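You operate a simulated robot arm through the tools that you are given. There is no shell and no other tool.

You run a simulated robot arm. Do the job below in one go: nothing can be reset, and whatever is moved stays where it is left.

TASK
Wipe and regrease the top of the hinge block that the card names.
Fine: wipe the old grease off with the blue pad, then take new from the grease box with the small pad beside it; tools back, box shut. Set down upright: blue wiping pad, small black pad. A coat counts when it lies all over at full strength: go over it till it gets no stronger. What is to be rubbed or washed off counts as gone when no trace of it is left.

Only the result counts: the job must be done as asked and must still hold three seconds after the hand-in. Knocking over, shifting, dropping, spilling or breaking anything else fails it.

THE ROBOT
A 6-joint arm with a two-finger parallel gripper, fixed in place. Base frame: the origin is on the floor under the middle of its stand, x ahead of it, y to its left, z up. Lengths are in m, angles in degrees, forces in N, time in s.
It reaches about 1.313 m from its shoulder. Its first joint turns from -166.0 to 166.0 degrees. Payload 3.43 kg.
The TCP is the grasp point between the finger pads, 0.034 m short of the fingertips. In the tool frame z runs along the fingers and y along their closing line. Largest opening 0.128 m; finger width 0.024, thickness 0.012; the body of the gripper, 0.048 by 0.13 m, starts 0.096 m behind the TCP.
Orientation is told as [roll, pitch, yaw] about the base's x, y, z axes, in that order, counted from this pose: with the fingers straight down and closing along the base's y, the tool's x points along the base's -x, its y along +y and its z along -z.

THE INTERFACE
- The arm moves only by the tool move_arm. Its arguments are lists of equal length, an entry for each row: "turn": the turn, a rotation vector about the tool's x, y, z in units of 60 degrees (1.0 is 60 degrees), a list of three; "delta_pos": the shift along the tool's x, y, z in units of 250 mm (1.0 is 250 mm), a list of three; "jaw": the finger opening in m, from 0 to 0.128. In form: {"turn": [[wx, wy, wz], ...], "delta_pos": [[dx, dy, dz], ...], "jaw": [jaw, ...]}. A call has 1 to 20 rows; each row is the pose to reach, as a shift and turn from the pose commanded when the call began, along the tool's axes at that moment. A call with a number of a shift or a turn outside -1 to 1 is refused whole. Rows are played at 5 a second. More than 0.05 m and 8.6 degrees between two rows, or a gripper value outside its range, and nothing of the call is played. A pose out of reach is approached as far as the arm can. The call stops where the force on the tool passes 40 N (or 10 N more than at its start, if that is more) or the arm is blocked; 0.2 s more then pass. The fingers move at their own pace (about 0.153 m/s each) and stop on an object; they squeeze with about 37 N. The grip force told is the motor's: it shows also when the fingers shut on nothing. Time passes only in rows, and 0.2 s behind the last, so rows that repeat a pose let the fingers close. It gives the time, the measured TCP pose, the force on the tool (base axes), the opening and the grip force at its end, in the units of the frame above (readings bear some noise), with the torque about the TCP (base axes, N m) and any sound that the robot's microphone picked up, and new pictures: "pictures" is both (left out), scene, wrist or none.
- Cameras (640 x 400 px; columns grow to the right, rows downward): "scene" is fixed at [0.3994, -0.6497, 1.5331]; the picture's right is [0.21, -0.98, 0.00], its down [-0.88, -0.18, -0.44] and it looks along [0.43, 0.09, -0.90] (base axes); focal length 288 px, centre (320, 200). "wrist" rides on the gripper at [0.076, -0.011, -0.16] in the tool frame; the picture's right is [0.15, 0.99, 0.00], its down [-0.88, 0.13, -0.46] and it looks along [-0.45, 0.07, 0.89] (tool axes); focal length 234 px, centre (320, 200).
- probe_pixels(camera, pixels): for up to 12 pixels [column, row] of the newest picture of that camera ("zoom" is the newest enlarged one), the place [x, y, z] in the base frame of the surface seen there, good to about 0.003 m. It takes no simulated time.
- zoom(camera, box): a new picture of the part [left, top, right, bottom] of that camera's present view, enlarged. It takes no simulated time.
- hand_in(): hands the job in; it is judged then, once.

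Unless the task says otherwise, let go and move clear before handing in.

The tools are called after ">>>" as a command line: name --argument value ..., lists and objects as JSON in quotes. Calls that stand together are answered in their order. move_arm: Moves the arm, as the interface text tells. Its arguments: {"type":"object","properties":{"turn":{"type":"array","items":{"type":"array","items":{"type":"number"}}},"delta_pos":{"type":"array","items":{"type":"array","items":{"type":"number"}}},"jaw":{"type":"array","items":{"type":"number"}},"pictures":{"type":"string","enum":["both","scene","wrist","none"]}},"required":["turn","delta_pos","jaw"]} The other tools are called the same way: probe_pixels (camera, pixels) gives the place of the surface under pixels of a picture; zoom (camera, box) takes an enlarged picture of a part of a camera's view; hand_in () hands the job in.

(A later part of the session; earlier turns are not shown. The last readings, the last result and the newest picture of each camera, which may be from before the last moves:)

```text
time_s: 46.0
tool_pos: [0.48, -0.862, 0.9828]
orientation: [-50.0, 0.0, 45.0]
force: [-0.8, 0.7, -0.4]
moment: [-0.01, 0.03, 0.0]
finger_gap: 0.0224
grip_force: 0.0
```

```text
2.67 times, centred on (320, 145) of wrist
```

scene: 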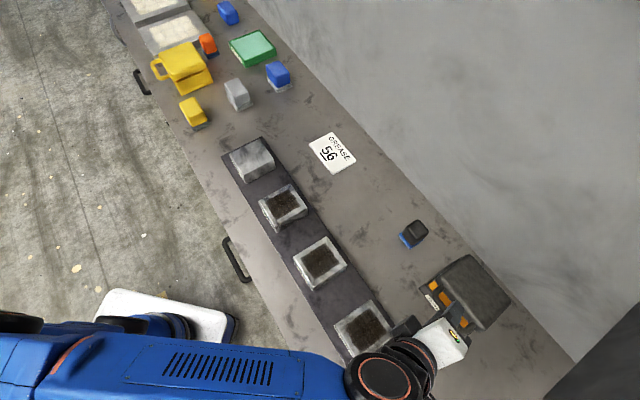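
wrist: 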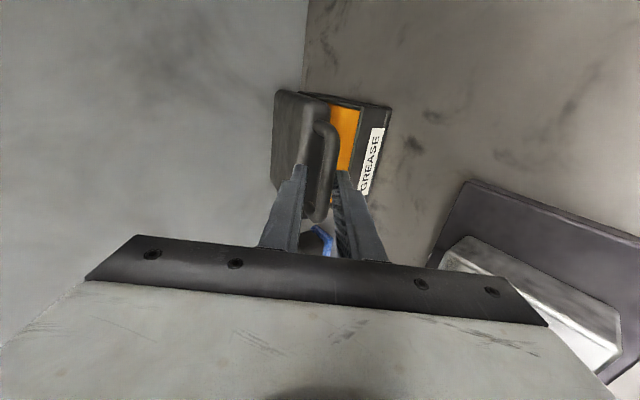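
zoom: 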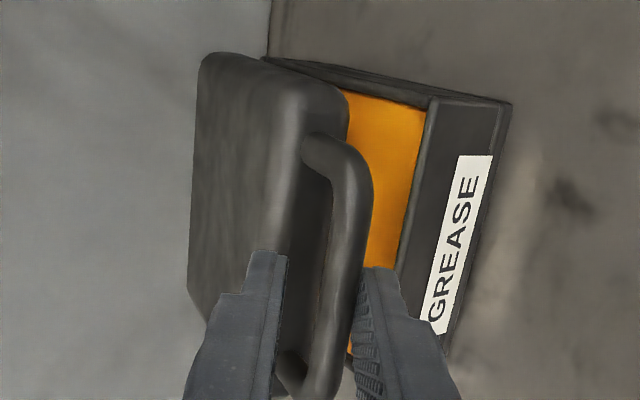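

The lid swings up freely (orange grease visible at px 343,140) with almost no force and the bar resting on the lower finger. I continue along the arc to about 70°.

>>> move_arm --turn '[[0, 0, 0], [0, 0, 0], [0, 0, 0], [0, 0, 0], [0, 0, 0], [0, 0, 0], [0, 0, 0], [0, 0, 0], [0, 0, 0], [0, 0, 0]]' --delta_pos '[[0, -0.0456, -0.006], [0, -0.0913, -0.0119], [0, -0.1373, -0.005], [0, -0.1833, 0.0069], [0, -0.2283, 0.0199], [0, -0.2733, 0.0314], [0, -0.3159, 0.049], [0, -0.3585, 0.0664], [0, -0.3974, 0.0912], [0, -0.4362, 0.1161]]' --jaw '[0.022, 0.022, 0.022, 0.022, 0.022, 0.022, 0.022, 0.022, 0.022, 0.022]'

>>> zoom --camera "scene" --box '[400, 220, 540, 350]'

>>> zoom --camera "wrist" --box '[230, 70, 410, 220]'

```text
time_s: 48.2
tool_pos: [0.544, -0.9251, 1.0516]
orientation: [-50.4, 0.2, 44.9]
force: [-8.4, 5.1, 24.6]
moment: [0.05, 0.03, 0.03]
finger_gap: 0.0187
grip_force: 0.1
```

scene: 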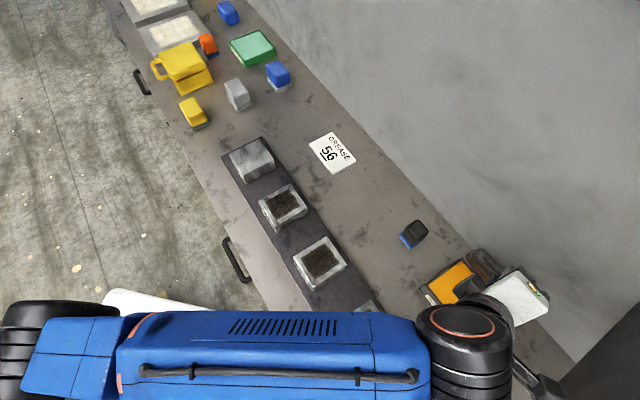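
wrist: 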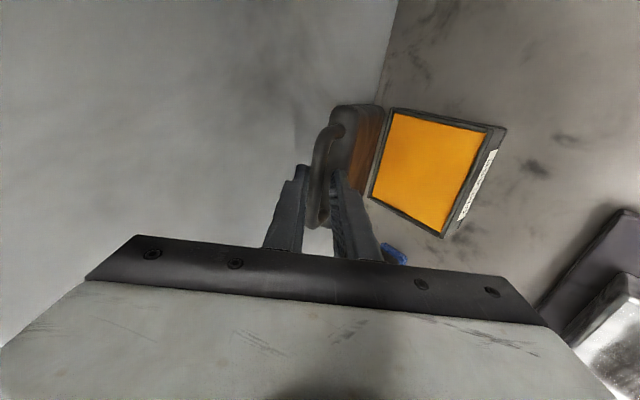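

```text
3.08 times, centred on (470, 285) of scene
```

zoom: 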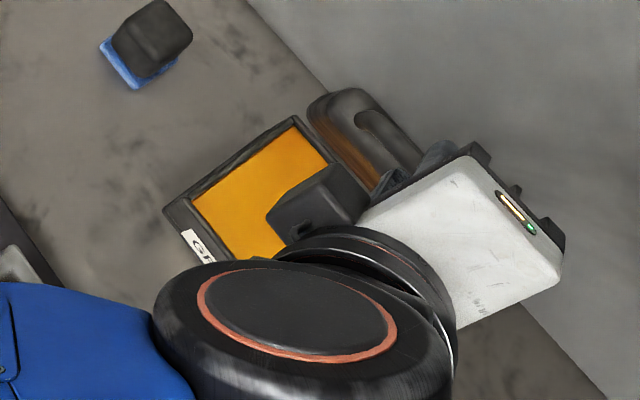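

```text
2.67 times, centred on (320, 145) of wrist
```

zoom: 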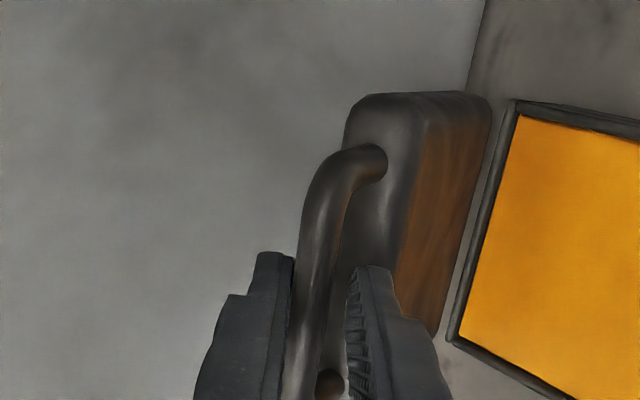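

The lid is nearly upright, but the tool now feels 25 N mostly along the fingers: a fingertip is pressing on the lid's front face. I back off 10 mm along the finger direction.

>>> move_arm --turn '[[0, 0, 0], [0, 0, 0], [0, 0, 0]]' --delta_pos '[[0, 0, -0.02], [0, 0, -0.04], [0, 0, -0.04]]' --jaw '[0.022, 0.022, 0.022]'

>>> zoom --camera "wrist" --box '[260, 80, 380, 200]'

>>> zoom --camera "scene" --box '[420, 230, 540, 340]'

```text
time_s: 49.0
tool_pos: [0.5415, -0.9216, 1.0534]
orientation: [-49.9, 0.0, 45.0]
force: [0.6, 0.4, -0.6]
moment: [-0.01, 0.0, 0.02]
finger_gap: 0.0219
grip_force: 0.1
```

scene: 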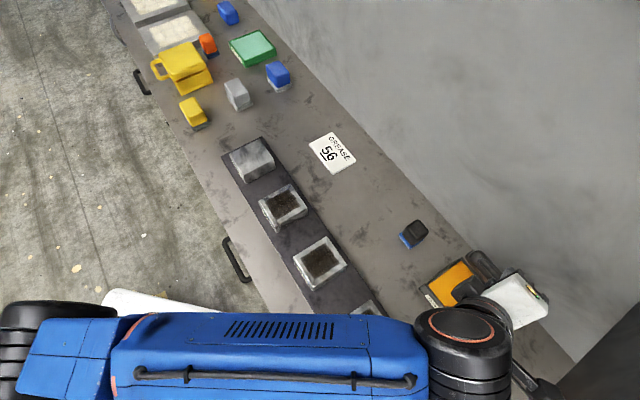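
wrist: 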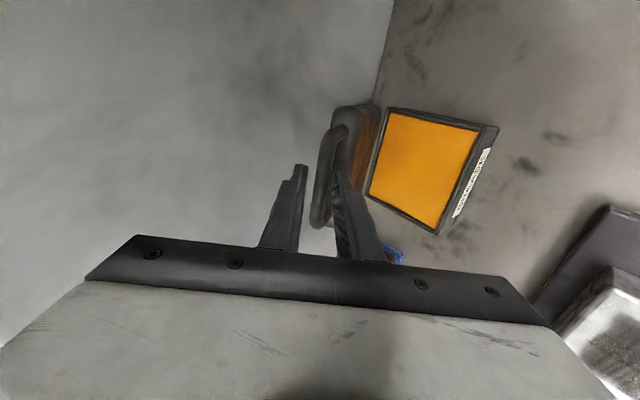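

```text
3.33 times, centred on (320, 140) of wrist
```

zoom: 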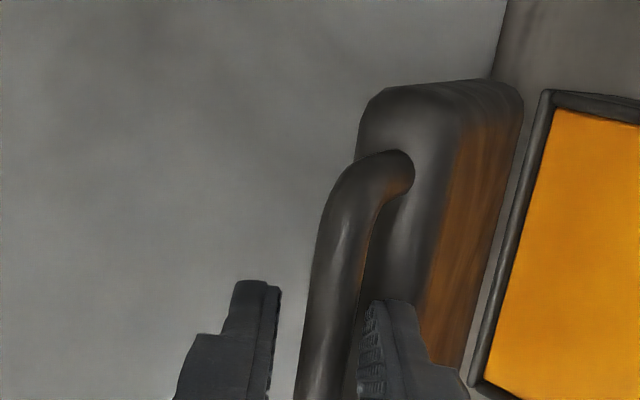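

```text
3.64 times, centred on (480, 285) of scene
```

zoom: 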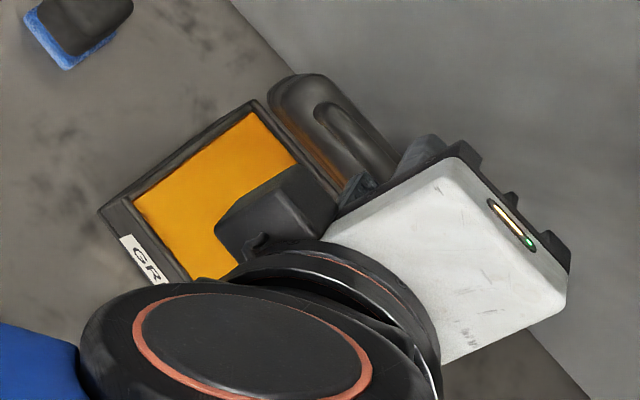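

Force is back to zero and the lid stands near upright with the bar by the lower finger. I probe the lid and box to determine the lid angle and check the box hasn't moved.

>>> probe_pixels --camera "wrist" --pixels '[[322, 185], [328, 150], [344, 127], [350, 115], [372, 112], [355, 165], [385, 115], [390, 112], [478, 130], [366, 192], [490, 128], [372, 150]]'

>>> probe_pixels --camera "zoom" --pixels '[[105, 212], [250, 112], [265, 105], [335, 190], [290, 85], [330, 115], [345, 130], [380, 170], [310, 75], [150, 285], [260, 130], [300, 160]]'

```text
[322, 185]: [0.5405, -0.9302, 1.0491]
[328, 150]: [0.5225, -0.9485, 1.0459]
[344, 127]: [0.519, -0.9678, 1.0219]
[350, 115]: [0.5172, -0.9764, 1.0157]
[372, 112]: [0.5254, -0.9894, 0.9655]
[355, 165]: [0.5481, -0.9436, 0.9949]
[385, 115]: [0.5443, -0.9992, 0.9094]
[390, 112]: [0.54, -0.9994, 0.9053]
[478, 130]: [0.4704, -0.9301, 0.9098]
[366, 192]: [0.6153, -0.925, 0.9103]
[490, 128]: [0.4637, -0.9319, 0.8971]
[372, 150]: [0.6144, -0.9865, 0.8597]
```

```text
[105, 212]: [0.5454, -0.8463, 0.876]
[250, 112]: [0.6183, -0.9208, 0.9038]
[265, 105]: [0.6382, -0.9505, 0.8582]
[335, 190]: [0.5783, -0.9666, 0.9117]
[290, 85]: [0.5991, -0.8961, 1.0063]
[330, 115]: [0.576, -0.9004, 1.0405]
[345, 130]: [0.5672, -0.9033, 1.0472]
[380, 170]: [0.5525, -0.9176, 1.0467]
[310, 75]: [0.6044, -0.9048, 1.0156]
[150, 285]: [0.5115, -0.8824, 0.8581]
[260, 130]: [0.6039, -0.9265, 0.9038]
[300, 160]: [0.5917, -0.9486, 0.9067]
```

The box body is unmoved and the lid stands at about 68°, hinge near n=1.087, z=0.915. I continue the arc to 90° with a slightly shallower finger engagement.

>>> move_arm --turn '[[0, 0, 0], [0, 0, 0], [0, 0, 0], [0, 0, 0], [0, 0, 0]]' --delta_pos '[[0, -0.054, 0.0302], [0, -0.0894, 0.0531], [0, -0.1222, 0.0872], [0, -0.1513, 0.1238], [0, -0.1513, 0.1238]]' --jaw '[0.022, 0.022, 0.022, 0.022, 0.022]'

>>> zoom --camera "wrist" --box '[260, 80, 380, 200]'

>>> zoom --camera "scene" --box '[420, 230, 540, 340]'

```text
time_s: 50.2
tool_pos: [0.5745, -0.9563, 1.0612]
orientation: [-50.0, 0.0, 45.0]
force: [-0.8, 0.5, 0.7]
moment: [-0.01, 0.02, -0.01]
finger_gap: 0.0218
grip_force: 0.0
```

scene: 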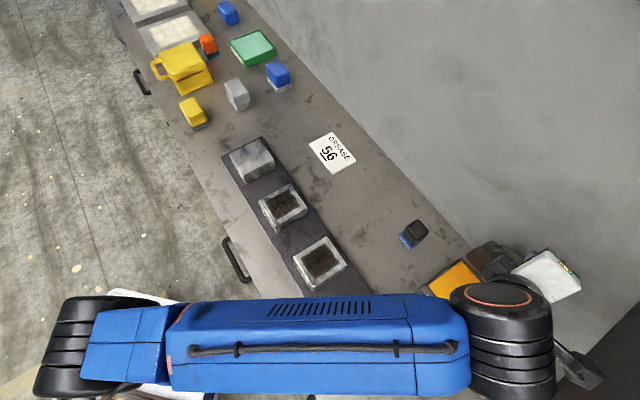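
wrist: 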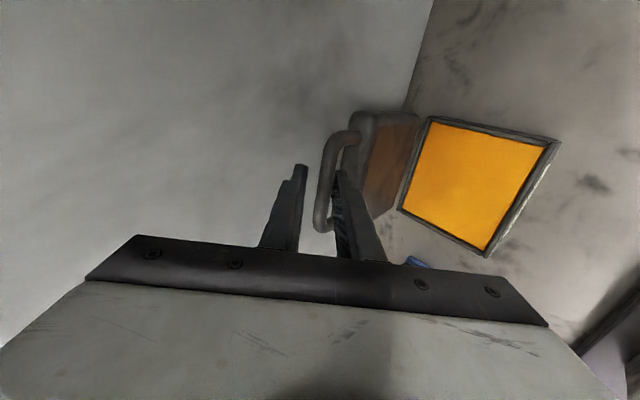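

```text
3.33 times, centred on (320, 140) of wrist
```

zoom: 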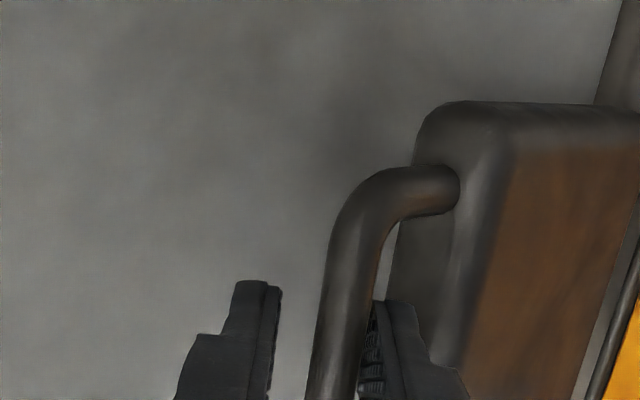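

```text
3.64 times, centred on (480, 285) of scene
```

zoom: 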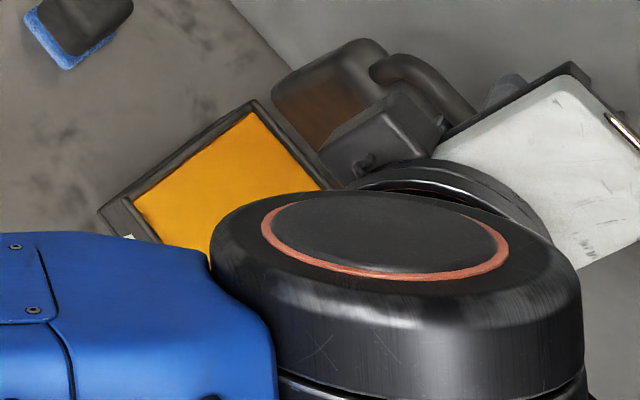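

The bar still rests on the lower finger; the lid is around 85°. Before going further I probe the wall and the lid to know the clearance.

>>> probe_pixels --camera "wrist" --pixels '[[200, 150], [300, 100], [260, 200], [380, 60], [325, 200], [330, 150], [352, 135], [360, 115], [415, 120], [400, 205], [420, 90], [385, 190]]'

```text
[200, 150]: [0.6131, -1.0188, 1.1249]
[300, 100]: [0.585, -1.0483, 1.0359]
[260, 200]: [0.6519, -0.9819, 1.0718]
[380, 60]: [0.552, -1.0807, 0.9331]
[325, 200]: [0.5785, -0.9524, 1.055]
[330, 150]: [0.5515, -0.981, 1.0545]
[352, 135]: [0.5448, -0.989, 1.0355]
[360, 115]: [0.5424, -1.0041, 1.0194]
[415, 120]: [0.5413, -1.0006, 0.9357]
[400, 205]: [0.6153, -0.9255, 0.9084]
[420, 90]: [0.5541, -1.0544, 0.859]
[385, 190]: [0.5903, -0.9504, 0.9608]
```

The wall is at n≈1.1545; the lid is almost vertical with bar at n≈1.087. I retract 10 mm along the fingers for clearance and push the bar about 27 mm further over centre.

>>> move_arm --turn '[[0, 0, 0], [0, 0, 0], [0, 0, 0], [0, 0, 0], [0, 0, 0]]' --delta_pos '[[0, 0, -0.04], [0, -0.0231, -0.0124], [0, -0.0432, 0.0177], [0, -0.0633, 0.0479], [0, -0.0633, 0.0479]]' --jaw '[0.022, 0.022, 0.022, 0.022, 0.022]'

>>> zoom --camera "wrist" --box '[260, 80, 380, 200]'

```text
time_s: 51.4
tool_pos: [0.5887, -0.9708, 1.0662]
orientation: [-50.1, 0.0, 44.9]
force: [-0.7, -0.1, -1.3]
moment: [0.01, -0.01, 0.01]
finger_gap: 0.0224
grip_force: 0.0
```

scene: 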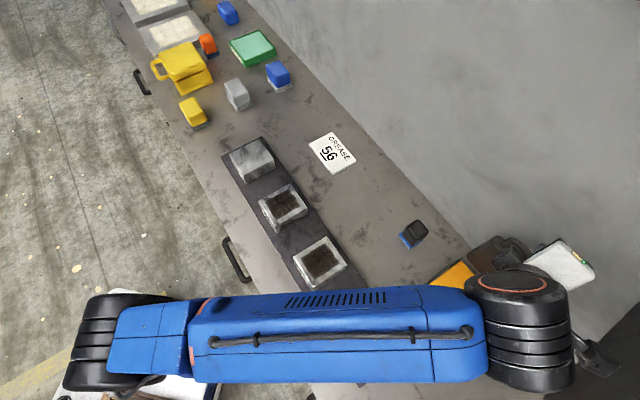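
wrist: 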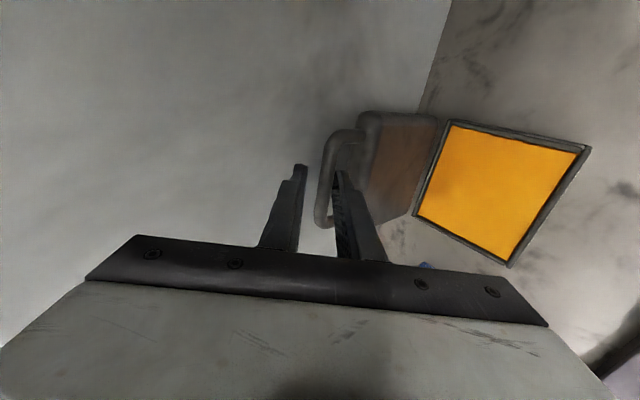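

```text
3.33 times, centred on (320, 140) of wrist
```

zoom: 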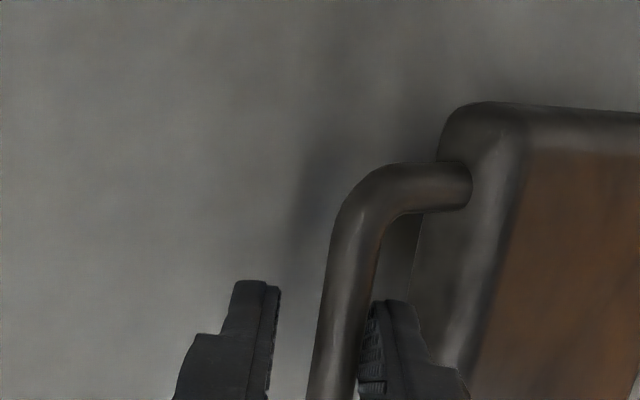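

The bar still leans on the lower finger rather than falling over; I probe its position to see the lid angle.

>>> probe_pixels --camera "wrist" --pixels '[[325, 200], [330, 150], [330, 175], [425, 125], [410, 205], [400, 150], [395, 190], [370, 118], [445, 125], [585, 150]]'

```text
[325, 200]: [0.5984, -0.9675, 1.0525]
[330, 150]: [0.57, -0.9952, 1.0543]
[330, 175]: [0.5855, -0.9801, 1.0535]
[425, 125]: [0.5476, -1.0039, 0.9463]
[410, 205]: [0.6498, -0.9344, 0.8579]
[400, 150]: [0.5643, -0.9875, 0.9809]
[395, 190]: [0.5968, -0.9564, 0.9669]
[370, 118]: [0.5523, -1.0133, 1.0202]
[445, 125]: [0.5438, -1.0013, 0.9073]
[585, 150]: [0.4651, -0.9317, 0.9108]
```

The lid is about 4° past vertical with its weight now over the back, so it should stay open; I withdraw the fingers straight back along their axis and watch it.

>>> move_arm --turn '[[0, 0, 0], [0, 0, 0], [0, 0, 0], [0, 0, 0]]' --delta_pos '[[0, 0, -0.05], [0, 0, -0.12], [0, 0, -0.24], [0, 0, -0.24]]' --jaw '[0.022, 0.022, 0.022, 0.022]'

>>> zoom --camera "wrist" --box '[260, 80, 440, 230]'

```text
time_s: 52.4
tool_pos: [0.5557, -0.9361, 1.1063]
orientation: [-50.0, -0.1, 45.0]
force: [-0.4, -0.5, -0.1]
moment: [-0.01, 0.01, 0.01]
finger_gap: 0.0223
grip_force: 0.1
```

scene: 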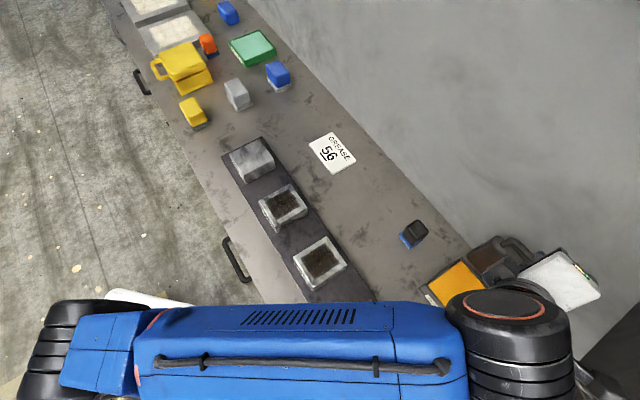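
wrist: 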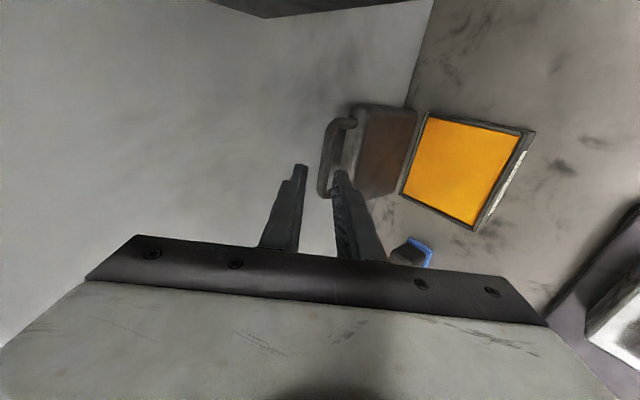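

```text
2.67 times, centred on (350, 155) of wrist
```

zoom: 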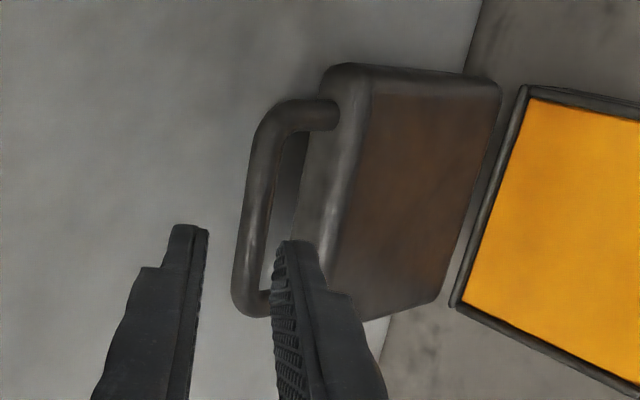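

The lid stays open by itself (px 375,150), leaning back towards the wall. I probe its resting position plus the grease surface and box rim.

>>> probe_pixels --camera "wrist" --pixels '[[333, 150], [328, 185], [352, 112], [395, 130], [380, 180], [425, 125], [520, 140], [470, 215], [412, 190], [465, 165], [430, 117], [528, 132]]'

>>> zoom --camera "scene" --box '[400, 210, 540, 320]'

>>> probe_pixels --camera "wrist" --pixels '[[410, 245], [400, 255], [425, 245], [432, 255], [418, 238], [397, 240]]'

```text
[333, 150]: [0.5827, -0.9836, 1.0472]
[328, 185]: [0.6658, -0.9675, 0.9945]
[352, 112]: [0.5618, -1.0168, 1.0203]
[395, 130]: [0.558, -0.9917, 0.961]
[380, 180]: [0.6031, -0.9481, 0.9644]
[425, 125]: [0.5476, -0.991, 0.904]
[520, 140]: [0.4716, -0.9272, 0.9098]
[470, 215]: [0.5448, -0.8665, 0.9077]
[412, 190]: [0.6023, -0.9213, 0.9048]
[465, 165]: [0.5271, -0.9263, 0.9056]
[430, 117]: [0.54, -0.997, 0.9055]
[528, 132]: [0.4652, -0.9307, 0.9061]
```

```text
3.64 times, centred on (470, 265) of scene
```

zoom: 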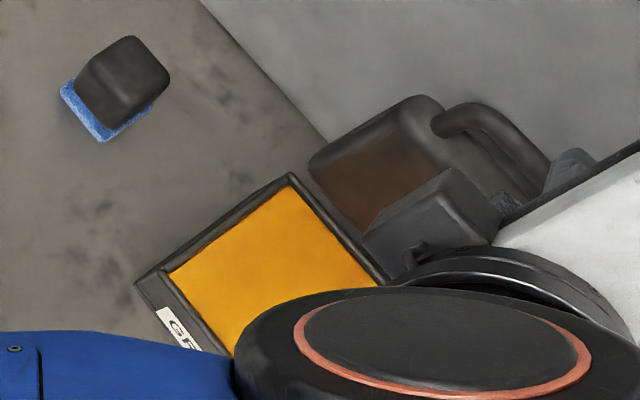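

```text
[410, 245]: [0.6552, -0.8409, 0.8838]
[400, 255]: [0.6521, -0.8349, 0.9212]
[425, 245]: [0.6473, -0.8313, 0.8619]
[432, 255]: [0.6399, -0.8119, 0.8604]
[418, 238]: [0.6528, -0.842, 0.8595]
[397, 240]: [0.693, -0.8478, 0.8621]
```

Grease surface is at z≈0.9055, spanning n 0.995–1.082, e -0.318 to -0.223, and the lid rests stably. Now I back the hand away towards the robot, before turning it back for the black pad.

>>> move_arm --turn '[[0, 0, 0], [0, 0, 0], [0, 0, 0], [0, 0, 0], [0, 0, 0], [0, 0, 0]]' --delta_pos '[[-0.0379, 0.084, -0.146], [-0.0759, 0.168, -0.292], [-0.1138, 0.2525, -0.438], [-0.1517, 0.337, -0.584], [-0.1897, 0.421, -0.73], [-0.2276, 0.505, -0.8756]]' --jaw '[0.03, 0.04, 0.05, 0.06, 0.07, 0.07]' --pictures "none"

>>> move_arm --turn '[[-0.125, 0, 0], [-0.25, 0, 0], [-0.375, 0, 0], [-0.5, 0, 0], [-0.625, 0, 0], [-0.75, 0, 0], [-0.8333, 0, 0]]' --delta_pos '[[0, 0, 0], [0, 0, 0], [0, 0, 0], [0, 0, 0], [0, 0, 0], [0, 0, 0], [0, 0, 0]]' --jaw '[0.07, 0.07, 0.07, 0.07, 0.07, 0.07, 0.07]' --pictures "none"

>>> move_arm --turn '[[0, 0, 0.125], [0, 0, 0.25], [0, 0, 0.375], [0, 0, 0.5], [0, 0, 0.625], [0, 0, 0.75], [0, 0, 0.875], [0, 0, 1.0]]' --delta_pos '[[0, 0, 0], [0, 0, 0], [0, 0, 0], [0, 0, 0], [0, 0, 0], [0, 0, 0], [0, 0, 0], [0, 0, 0]]' --jaw '[0.07, 0.07, 0.07, 0.07, 0.07, 0.07, 0.07, 0.07]' --pictures "none"

>>> move_arm --turn '[[0, 0, 0.125], [0, 0, 0.25], [0, 0, 0.375], [0, 0, 0.5], [0, 0, 0.5]]' --delta_pos '[[0, 0, 0], [0, 0, 0], [0, 0, 0], [0, 0, 0], [0, 0, 0]]' --jaw '[0.07, 0.07, 0.07, 0.07, 0.07]'

```text
time_s: 53.8
tool_pos: [0.4213, -0.7213, 1.1484]
orientation: [-49.8, -0.1, 44.9]
force: [0.1, -1.2, 0.2]
moment: [0.02, -0.04, 0.04]
finger_gap: 0.0699
grip_force: 0.0
```

```text
time_s: 55.4
tool_pos: [0.4177, -0.7095, 1.1229]
orientation: [-0.2, 0.1, 45.0]
force: [0.5, -0.3, -0.3]
moment: [0.01, 0.0, -0.01]
finger_gap: 0.0703
grip_force: 0.1
out of reach, approached as far as the arm can: row 7
```

```text
time_s: 57.2
tool_pos: [0.4171, -0.7085, 1.1234]
orientation: [-0.2, -0.1, -15.2]
force: [0.5, -0.1, -0.1]
moment: [-0.01, -0.01, -0.01]
finger_gap: 0.0699
grip_force: 0.0
```

```text
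time_s: 58.4
tool_pos: [0.4178, -0.7093, 1.1227]
orientation: [-0.2, -0.2, -45.1]
force: [-1.1, 1.0, -0.4]
moment: [-0.01, -0.04, -0.02]
finger_gap: 0.0701
grip_force: 0.1
```

scene: 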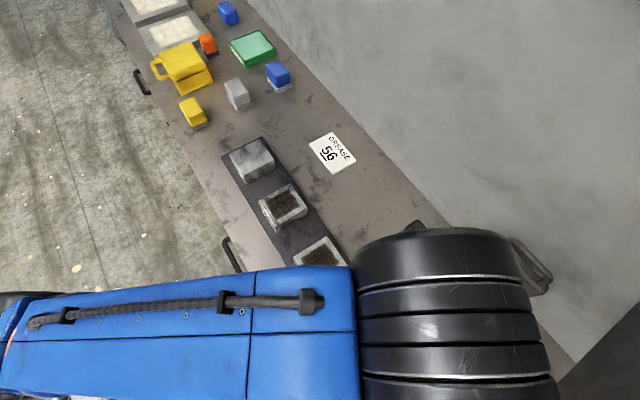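
wrist: 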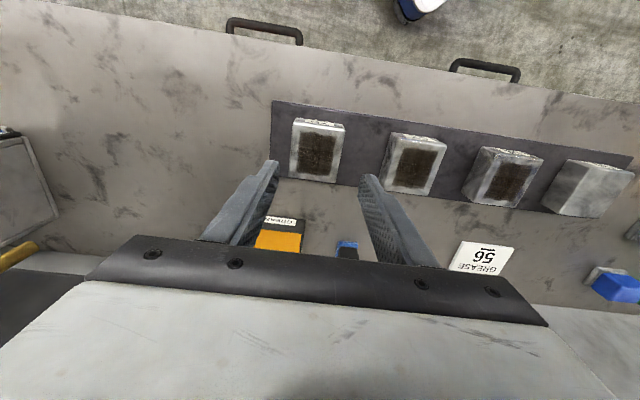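

The hand is back at yaw -45°; the black pad shows at px (345,248) and the grease at (280,238). I tilt the fingers 20° outward and move over the black pad for a close look.

>>> move_arm --turn '[[0, -0.1, 0], [0, -0.2, 0], [0, -0.3333, 0], [0, -0.3333, 0], [0, -0.3333, 0], [0, -0.3333, 0], [0, -0.3333, 0]]' --delta_pos '[[-0.1, 0.05, 0.03], [-0.23, 0.11, 0.08], [-0.37, 0.17, 0.15], [-0.52, 0.24, 0.23], [-0.66, 0.31, 0.32], [-0.8, 0.38, 0.4], [-0.8, 0.38, 0.4]]' --jaw '[0.07, 0.07, 0.07, 0.07, 0.07, 0.07, 0.07]'

>>> zoom --camera "wrist" --box '[260, 100, 380, 240]'

```text
time_s: 60.0
tool_pos: [0.6263, -0.7852, 1.023]
orientation: [0.0, -19.9, -44.9]
force: [0.4, 1.9, 0.3]
moment: [0.02, 0.01, 0.0]
finger_gap: 0.0698
grip_force: 0.0
```

scene: 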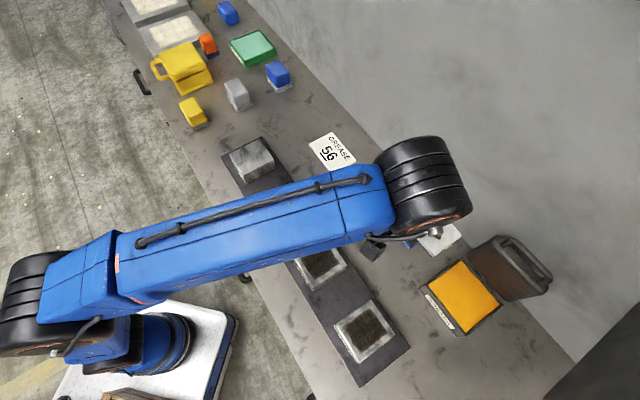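
wrist: 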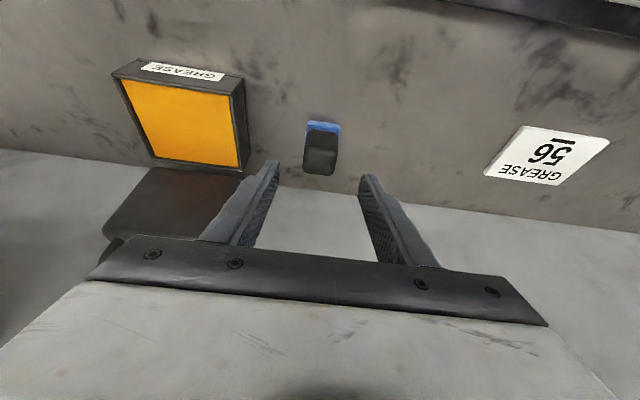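

```text
2.86 times, centred on (320, 170) of wrist
```

zoom: 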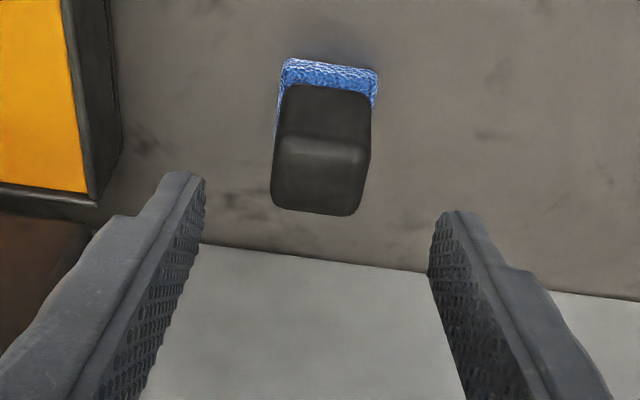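

The black pad is in clear view at px (321,150); I probe its handle's top corners and base edges to get centre and heading.

>>> probe_pixels --camera "zoom" --pixels '[[283, 155], [362, 162], [348, 205], [280, 200], [318, 180], [290, 65], [375, 75], [330, 68], [325, 110], [300, 95], [365, 100], [320, 145]]'

>>> zoom --camera "wrist" --box '[290, 110, 350, 180]'

```text
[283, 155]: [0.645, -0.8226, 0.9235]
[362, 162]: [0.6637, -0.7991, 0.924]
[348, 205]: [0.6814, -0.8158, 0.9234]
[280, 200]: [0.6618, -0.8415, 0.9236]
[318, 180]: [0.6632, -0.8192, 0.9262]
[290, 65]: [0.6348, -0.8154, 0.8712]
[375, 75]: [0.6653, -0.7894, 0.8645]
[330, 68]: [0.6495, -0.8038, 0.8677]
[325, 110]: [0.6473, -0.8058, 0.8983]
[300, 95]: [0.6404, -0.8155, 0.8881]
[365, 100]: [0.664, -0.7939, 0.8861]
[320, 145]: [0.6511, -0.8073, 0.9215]
```

```text
5.71 times, centred on (320, 145) of wrist
```

zoom: 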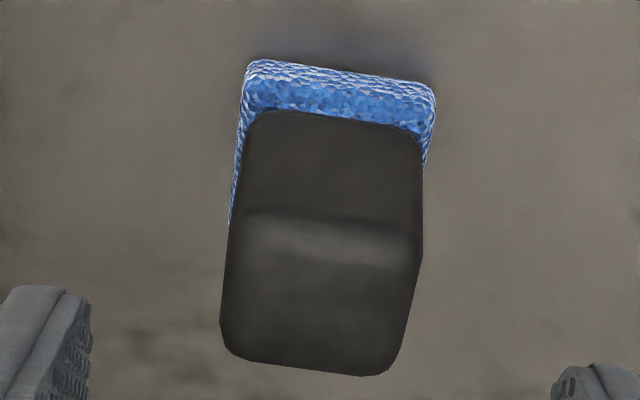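

Handle centre is (0.663,-0.820), heading 45°, top z≈0.924. I move to hover directly above it with the jaws at 60 mm, keeping the 20° tilt.

>>> move_arm --turn '[[0, 0, 0], [0, 0, 0], [0, 0, 0]]' --delta_pos '[[-0.05, 0.003, 0.131], [-0.0996, 0.0056, 0.2619], [-0.0996, 0.0056, 0.2619]]' --jaw '[0.06, 0.06, 0.06]'

>>> zoom --camera "wrist" --box '[240, 110, 400, 230]'

```text
time_s: 60.8
tool_pos: [0.6608, -0.8151, 0.9711]
orientation: [0.1, -20.0, -45.0]
force: [-0.6, 0.0, 1.1]
moment: [-0.01, 0.02, -0.01]
finger_gap: 0.06
grip_force: 0.1
```

scene: 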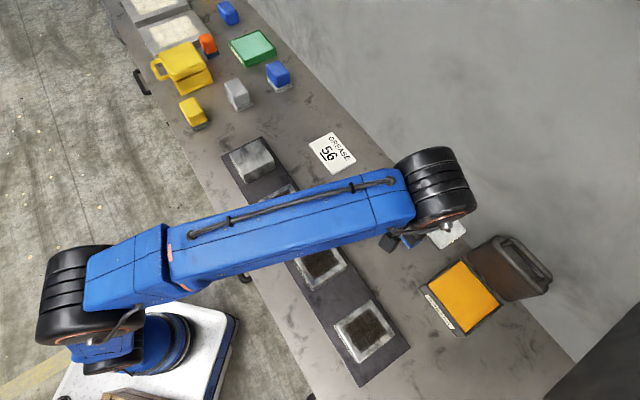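
wrist: 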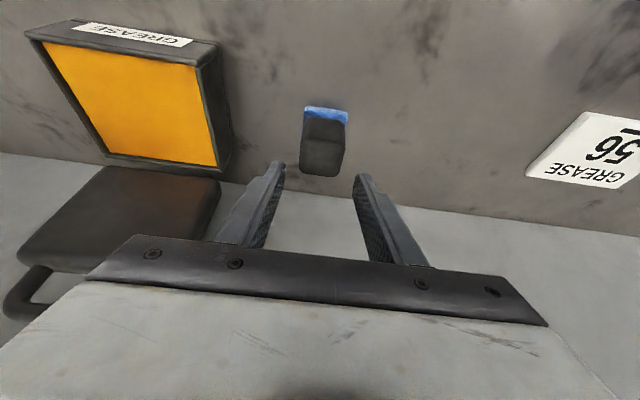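

```text
3.33 times, centred on (320, 170) of wrist
```

zoom: 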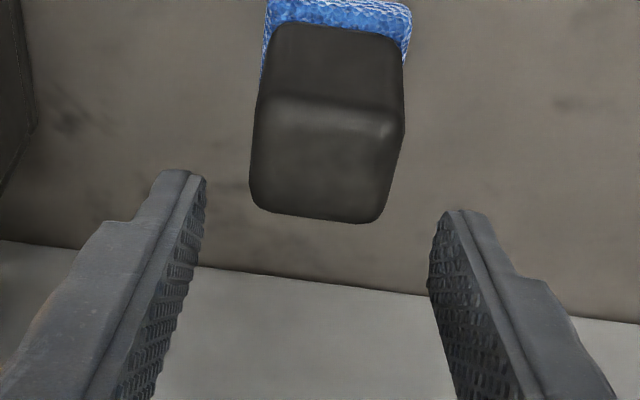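

The handle sits centred between the fingers (px 322,150). I descend straight down 57 mm.

>>> move_arm --turn '[[0, 0, 0], [0, 0, 0], [0, 0, 0], [0, 0, 0]]' --delta_pos '[[0.026, 0, 0.0714], [0.052, 0, 0.1428], [0.078, 0, 0.2143], [0.078, 0, 0.2143]]' --jaw '[0.06, 0.06, 0.06, 0.06]' --pictures "wrist"

```text
time_s: 61.8
tool_pos: [0.6595, -0.8137, 0.9135]
orientation: [0.0, -20.0, -45.1]
force: [-0.9, -0.8, 0.1]
moment: [0.0, -0.02, 0.05]
finger_gap: 0.0599
grip_force: 0.0
```

wrist: 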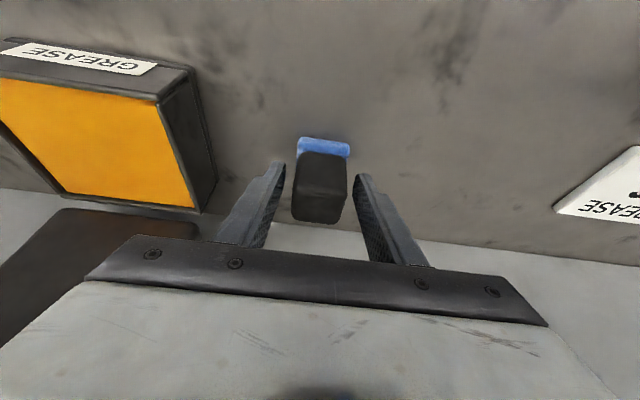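

No contact, handle between the pads at px (320,185). I close the jaws on it.

>>> move_arm --turn '[[0, 0, 0], [0, 0, 0], [0, 0, 0], [0, 0, 0]]' --delta_pos '[[0, 0, 0], [0, 0, 0], [0, 0, 0], [0, 0, 0]]' --jaw '[0.045, 0.03, 0.015, 0.015]' --pictures "wrist"

```text
time_s: 62.8
tool_pos: [0.6593, -0.8141, 0.9135]
orientation: [0.0, -20.0, -45.0]
force: [-1.1, 0.8, 0.1]
moment: [0.0, 0.01, -0.01]
finger_gap: 0.0401
grip_force: 37.4
```

wrist: 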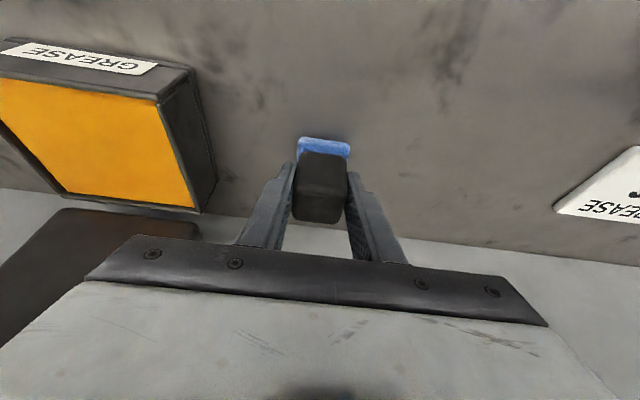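

The small pad is gripped (gap 0.0401 m). I lift it 70 mm and carry it over the open grease box, a little to the front of the grease area to stay within reach.

>>> move_arm --turn '[[0, 0, 0], [0, 0, 0], [0, 0, 0], [0, 0, 0], [0, 0, 0], [0, 0, 0], [0, 0, 0]]' --delta_pos '[[-0.0489, 0, -0.1344], [-0.0978, 0, -0.2688], [-0.0726, -0.151, -0.278], [-0.0474, -0.302, -0.2872], [-0.0223, -0.453, -0.2963], [0.0029, -0.604, -0.3055], [0.0029, -0.604, -0.3055]]' --jaw '[0.015, 0.015, 0.015, 0.015, 0.015, 0.015, 0.015]'

>>> zoom --camera "wrist" --box '[220, 80, 440, 240]'

```text
time_s: 64.4
tool_pos: [0.5329, -0.9025, 0.9834]
orientation: [0.0, -20.0, -45.0]
force: [-0.2, -0.6, -1.0]
moment: [0.01, -0.01, 0.0]
finger_gap: 0.0401
grip_force: 37.0
```

scene: 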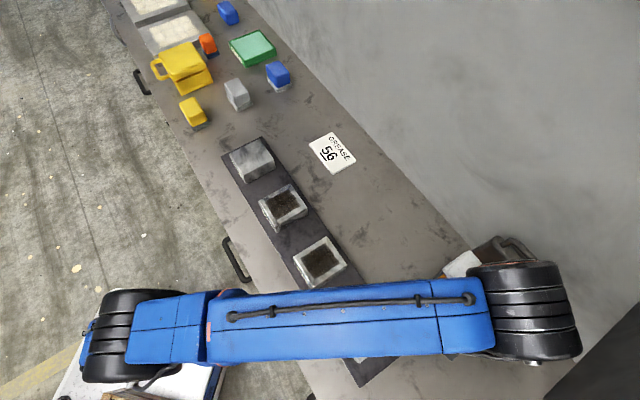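
wrist: 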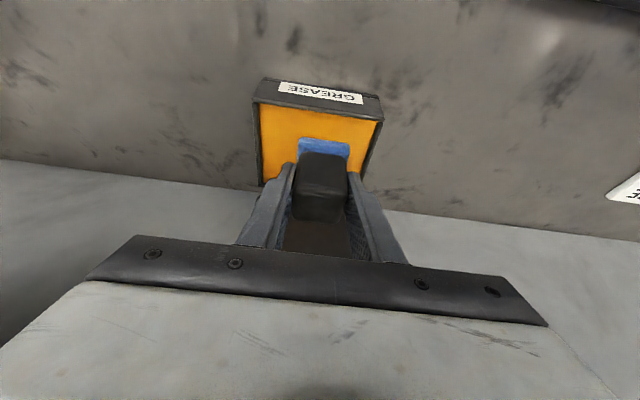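

```text
2.50 times, centred on (330, 160) of wrist
```

zoom: 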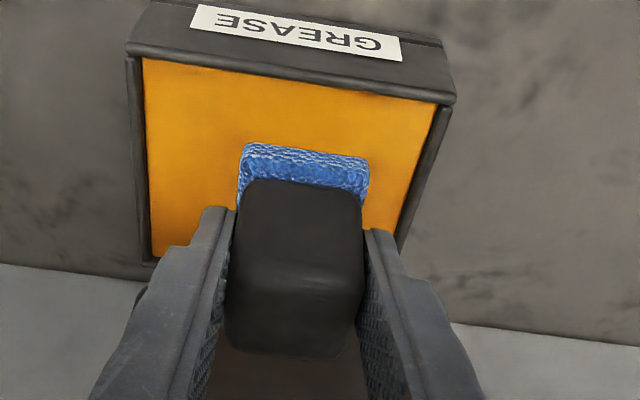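

The pad hangs over the orange grease (px 325,150) and well inside the rim. I lower it 21 mm to just above the grease surface.

>>> move_arm --turn '[[0, 0, 0], [0, 0, 0], [0, 0, 0]]' --delta_pos '[[0.0137, 0, 0.0376], [0.0287, 0, 0.0789], [0.0287, 0, 0.0789]]' --jaw '[0.015, 0.015, 0.015]' --pictures "wrist"

```text
time_s: 65.2
tool_pos: [0.534, -0.9029, 0.9631]
orientation: [0.0, -20.0, -45.1]
force: [-1.2, 0.1, -0.7]
moment: [0.01, -0.01, -0.01]
finger_gap: 0.0401
grip_force: 37.2
```

wrist: 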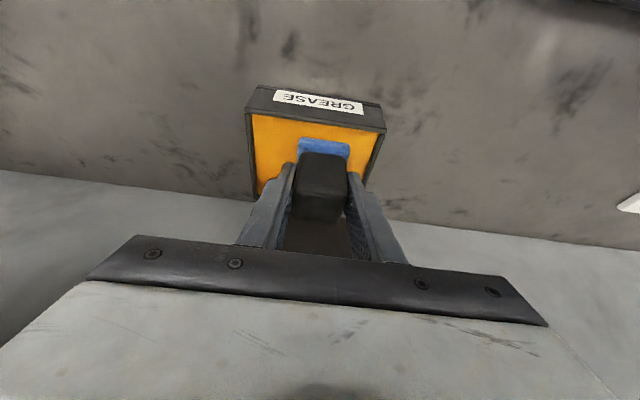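

No contact yet at z 0.963; I continue down in 2 mm steps until contact shows.

>>> move_arm --turn '[[0, 0, 0], [0, 0, 0]]' --delta_pos '[[0.0014, 0, 0.0038], [0.0027, 0, 0.0075]]' --jaw '[0.015, 0.015]' --pictures "none"

>>> move_arm --turn '[[0, 0, 0], [0, 0, 0]]' --delta_pos '[[0.0014, 0, 0.0038], [0.0027, 0, 0.0075]]' --jaw '[0.015, 0.015]' --pictures "none"

```text
time_s: 65.8
tool_pos: [0.5337, -0.9038, 0.9615]
orientation: [0.1, -20.0, -45.0]
force: [0.0, 0.6, -0.2]
moment: [0.03, 0.02, 0.0]
finger_gap: 0.0403
grip_force: 37.0
```

```text
time_s: 66.4
tool_pos: [0.5333, -0.9039, 0.96]
orientation: [0.0, -20.0, -45.0]
force: [-0.1, -0.1, 0.4]
moment: [-0.01, 0.01, -0.01]
finger_gap: 0.0403
grip_force: 37.3
```

>>> move_arm --turn '[[0, 0, 0], [0, 0, 0]]' --delta_pos '[[0.0014, 0, 0.0038], [0.0027, 0, 0.0075]]' --jaw '[0.015, 0.015]' --pictures "none"

```text
time_s: 67.0
tool_pos: [0.5343, -0.9028, 0.9594]
orientation: [0.0, -20.1, -45.0]
force: [2.4, -4.2, 11.1]
moment: [-0.02, -0.17, -0.05]
finger_gap: 0.0405
grip_force: 37.0
```

Contact with the grease at 11 N; I rub gently a few millimetres to load the pad, then lift clear.

>>> move_arm --turn '[[0, 0, 0], [0, 0, 0], [0, 0, 0], [0, 0, 0], [0, 0, 0], [0, 0, 0], [0, 0, 0], [0, 0, 0]]' --delta_pos '[[-0.0226, 0, 0.0082], [0, 0.024, 0], [0.015, 0, -0.0055], [0, -0.024, 0], [0, 0, 0], [-0.0205, 0, -0.0564], [-0.041, 0, -0.1128], [-0.041, 0, -0.1128]]' --jaw '[0.015, 0.015, 0.015, 0.015, 0.015, 0.015, 0.015, 0.015]'

>>> zoom --camera "wrist" --box '[220, 80, 440, 240]'

```text
time_s: 68.8
tool_pos: [0.533, -0.9041, 0.9874]
orientation: [0.0, -20.0, -45.0]
force: [0.1, -0.2, -0.4]
moment: [-0.02, -0.02, -0.03]
finger_gap: 0.0402
grip_force: 37.2
```

scene: 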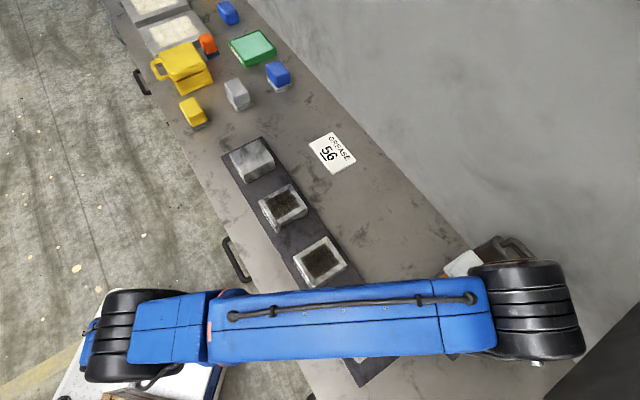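
wrist: 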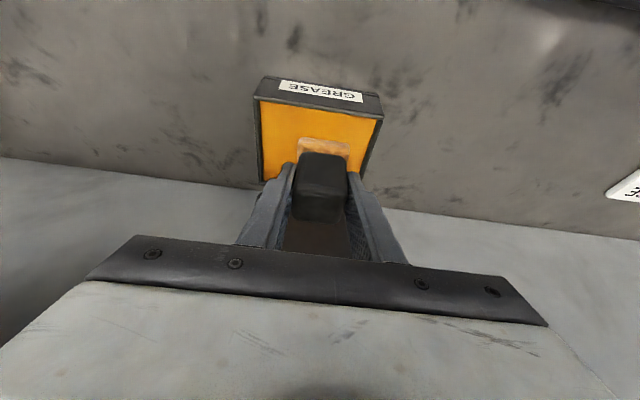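

```text
2.50 times, centred on (330, 160) of wrist
```

zoom: 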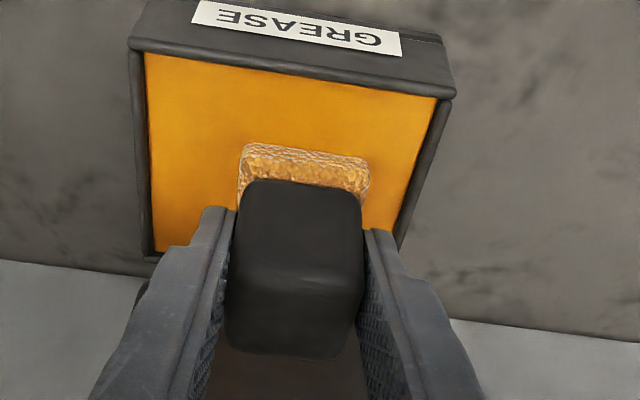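

The pad is now loaded with orange grease (px 325,148). I carry it up and along the bench behind the block row towards block 56.

>>> move_arm --turn '[[0, 0, 0], [0, 0, 0], [0, 0, 0], [0, 0, 0], [0, 0, 0], [0, 0, 0]]' --delta_pos '[[0.0854, 0.06, -0.1162], [0.1708, 0.16, -0.2324], [0.2392, 0.32, -0.2786], [0.2617, 0.512, -0.2868], [0.2617, 0.704, -0.2868], [0.2617, 0.896, -0.2868]]' --jaw '[0.015, 0.015, 0.015, 0.015, 0.015, 0.015]' --pictures "none"

>>> move_arm --turn '[[0, 0, 0], [0, 0, 0], [0, 0, 0], [0, 0, 0], [0, 0, 0]]' --delta_pos '[[0, 0.192, 0], [0, 0.384, 0], [0, 0.576, 0], [0, 0.768, 0], [0, 0.96, 0]]' --jaw '[0.015, 0.015, 0.015, 0.015, 0.015]' --pictures "none"

>>> move_arm --turn '[[0, 0, 0], [0, 0, 0], [0, 0, 0], [0, 0, 0]]' --delta_pos '[[0.14, 0.088, -0.051], [0.28, 0.176, -0.102], [0.421, 0.264, -0.1532], [0.421, 0.264, -0.1532]]' --jaw '[0.015, 0.015, 0.015, 0.015]'

```text
time_s: 70.2
tool_pos: [0.6309, -0.6844, 1.0335]
orientation: [-0.1, -20.0, -45.1]
force: [0.7, 0.5, -0.9]
moment: [-0.01, 0.02, 0.01]
finger_gap: 0.0402
grip_force: 36.9
```

```text
time_s: 71.4
tool_pos: [0.8007, -0.5138, 1.0341]
orientation: [0.0, -20.0, -45.1]
force: [0.3, 0.2, -0.5]
moment: [0.02, 0.0, 0.02]
finger_gap: 0.0404
grip_force: 37.4
```

```text
time_s: 72.4
tool_pos: [0.7693, -0.3871, 1.0342]
orientation: [-0.1, -20.1, -45.1]
force: [0.2, 1.4, -0.4]
moment: [0.01, 0.0, -0.03]
finger_gap: 0.0399
grip_force: 36.9
```

scene: 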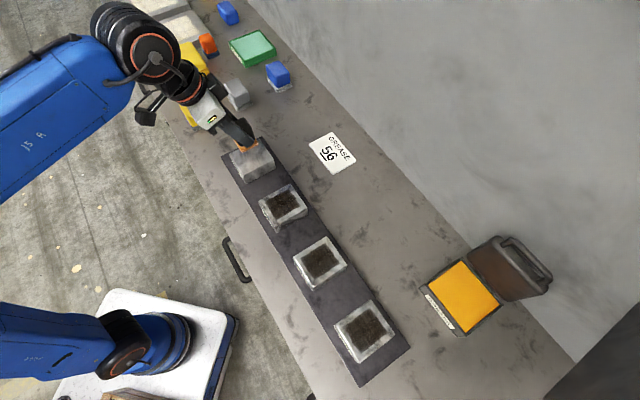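
wrist: 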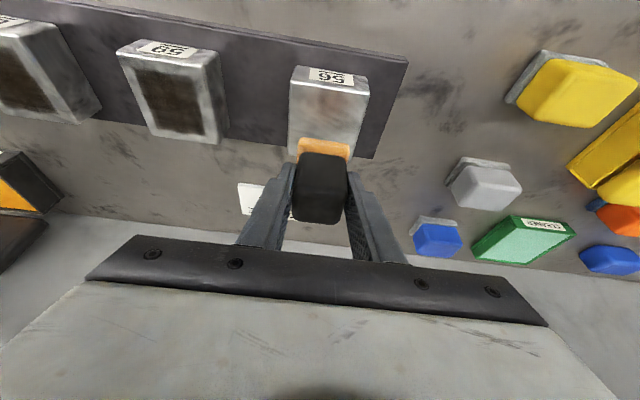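

Hovering over block 56 with the loaded pad (px 323,150). I lower it to just above contact.

>>> move_arm --turn '[[0, 0, 0], [0, 0, 0], [0, 0, 0], [0, 0, 0]]' --delta_pos '[[0.0274, 0, 0.0752], [0.0547, 0, 0.1504], [0.0711, 0, 0.1955], [0.0725, 0, 0.199]]' --jaw '[0.015, 0.015, 0.015, 0.015]' --pictures "none"

>>> move_arm --turn '[[0, 0, 0], [0, 0, 0]]' --delta_pos '[[0.0014, 0, 0.0038], [0.0027, 0, 0.0075]]' --jaw '[0.015, 0.015]' --pictures "none"

```text
time_s: 73.4
tool_pos: [0.7689, -0.388, 0.9799]
orientation: [0.0, -20.0, -45.0]
force: [-0.3, 0.3, -0.5]
moment: [0.01, -0.01, -0.02]
finger_gap: 0.0399
grip_force: 37.2
```

```text
time_s: 74.0
tool_pos: [0.7688, -0.3882, 0.9783]
orientation: [0.0, -20.0, -45.0]
force: [1.4, -1.9, 3.3]
moment: [0.01, -0.1, -0.02]
finger_gap: 0.0402
grip_force: 36.8
```

Light contact (3 N). I press slightly more and paint the top in three overlapping lanes across the block.

>>> move_arm --turn '[[0, 0, 0], [0, 0, 0], [0, 0, 0], [0, 0, 0], [0, 0, 0], [0, 0, 0], [0, 0, 0], [0, 0, 0], [0, 0, 0], [0, 0, 0], [0, 0, 0], [0, 0, 0], [0, 0, 0], [0, 0, 0], [0, 0, 0], [0, 0, 0], [0, 0, 0], [0, 0, 0], [0, 0, 0], [0, 0, 0]]' --delta_pos '[[0.001, 0, 0.0026], [-0.046, 0, 0.0197], [-0.093, 0, 0.0368], [-0.046, 0, 0.0197], [0.001, 0, 0.0026], [0.048, 0, -0.0145], [0.095, 0, -0.0316], [0.095, -0.036, -0.0316], [0.095, -0.072, -0.0316], [0.048, -0.072, -0.0145], [0.001, -0.072, 0.0026], [-0.046, -0.072, 0.0197], [-0.093, -0.072, 0.0368], [-0.093, 0, 0.0368], [-0.093, 0.072, 0.0368], [-0.046, 0.072, 0.0197], [0.001, 0.072, 0.0026], [0.048, 0.072, -0.0145], [0.095, 0.072, -0.0316], [0.001, 0, 0.0026]]' --jaw '[0.015, 0.015, 0.015, 0.015, 0.015, 0.015, 0.015, 0.015, 0.015, 0.015, 0.015, 0.015, 0.015, 0.015, 0.015, 0.015, 0.015, 0.015, 0.015, 0.015]'

>>> zoom --camera "wrist" --box '[240, 70, 420, 230]'

>>> zoom --camera "scene" --box '[220, 130, 290, 190]'

```text
time_s: 78.2
tool_pos: [0.7673, -0.3876, 0.9782]
orientation: [0.0, -20.0, -44.9]
force: [-0.6, 7.1, 14.9]
moment: [0.36, -0.07, 0.08]
finger_gap: 0.0402
grip_force: 37.0
```

scene: 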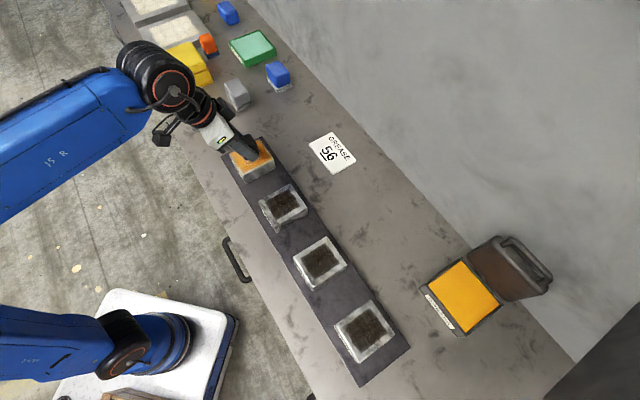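
wrist: 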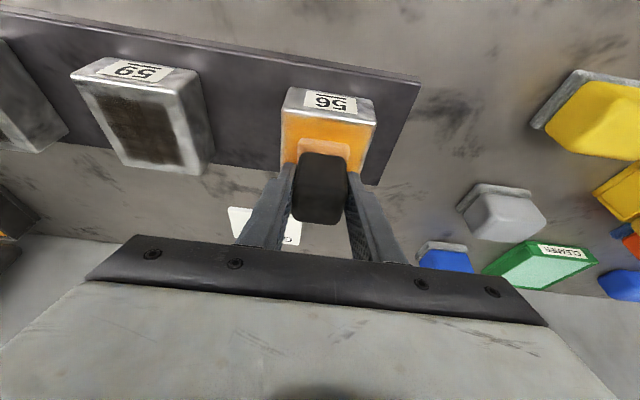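

```text
2.50 times, centred on (330, 150) of wrist
```

zoom: 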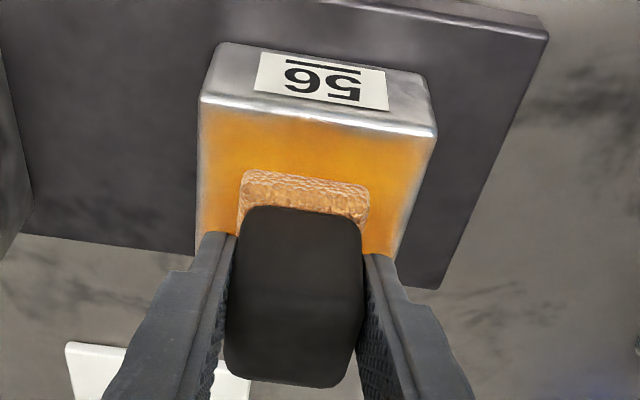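

```text
6.67 times, centred on (255, 160) of scene
```

zoom: 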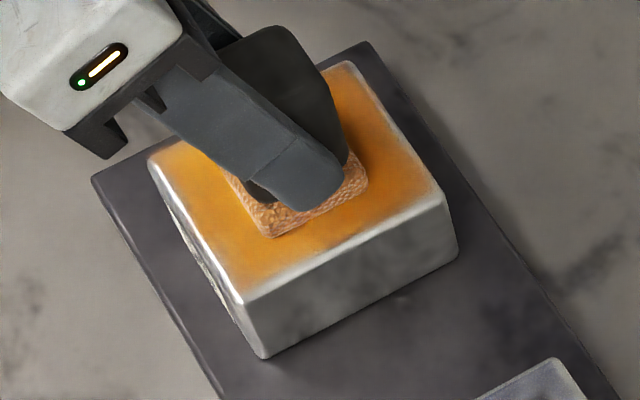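

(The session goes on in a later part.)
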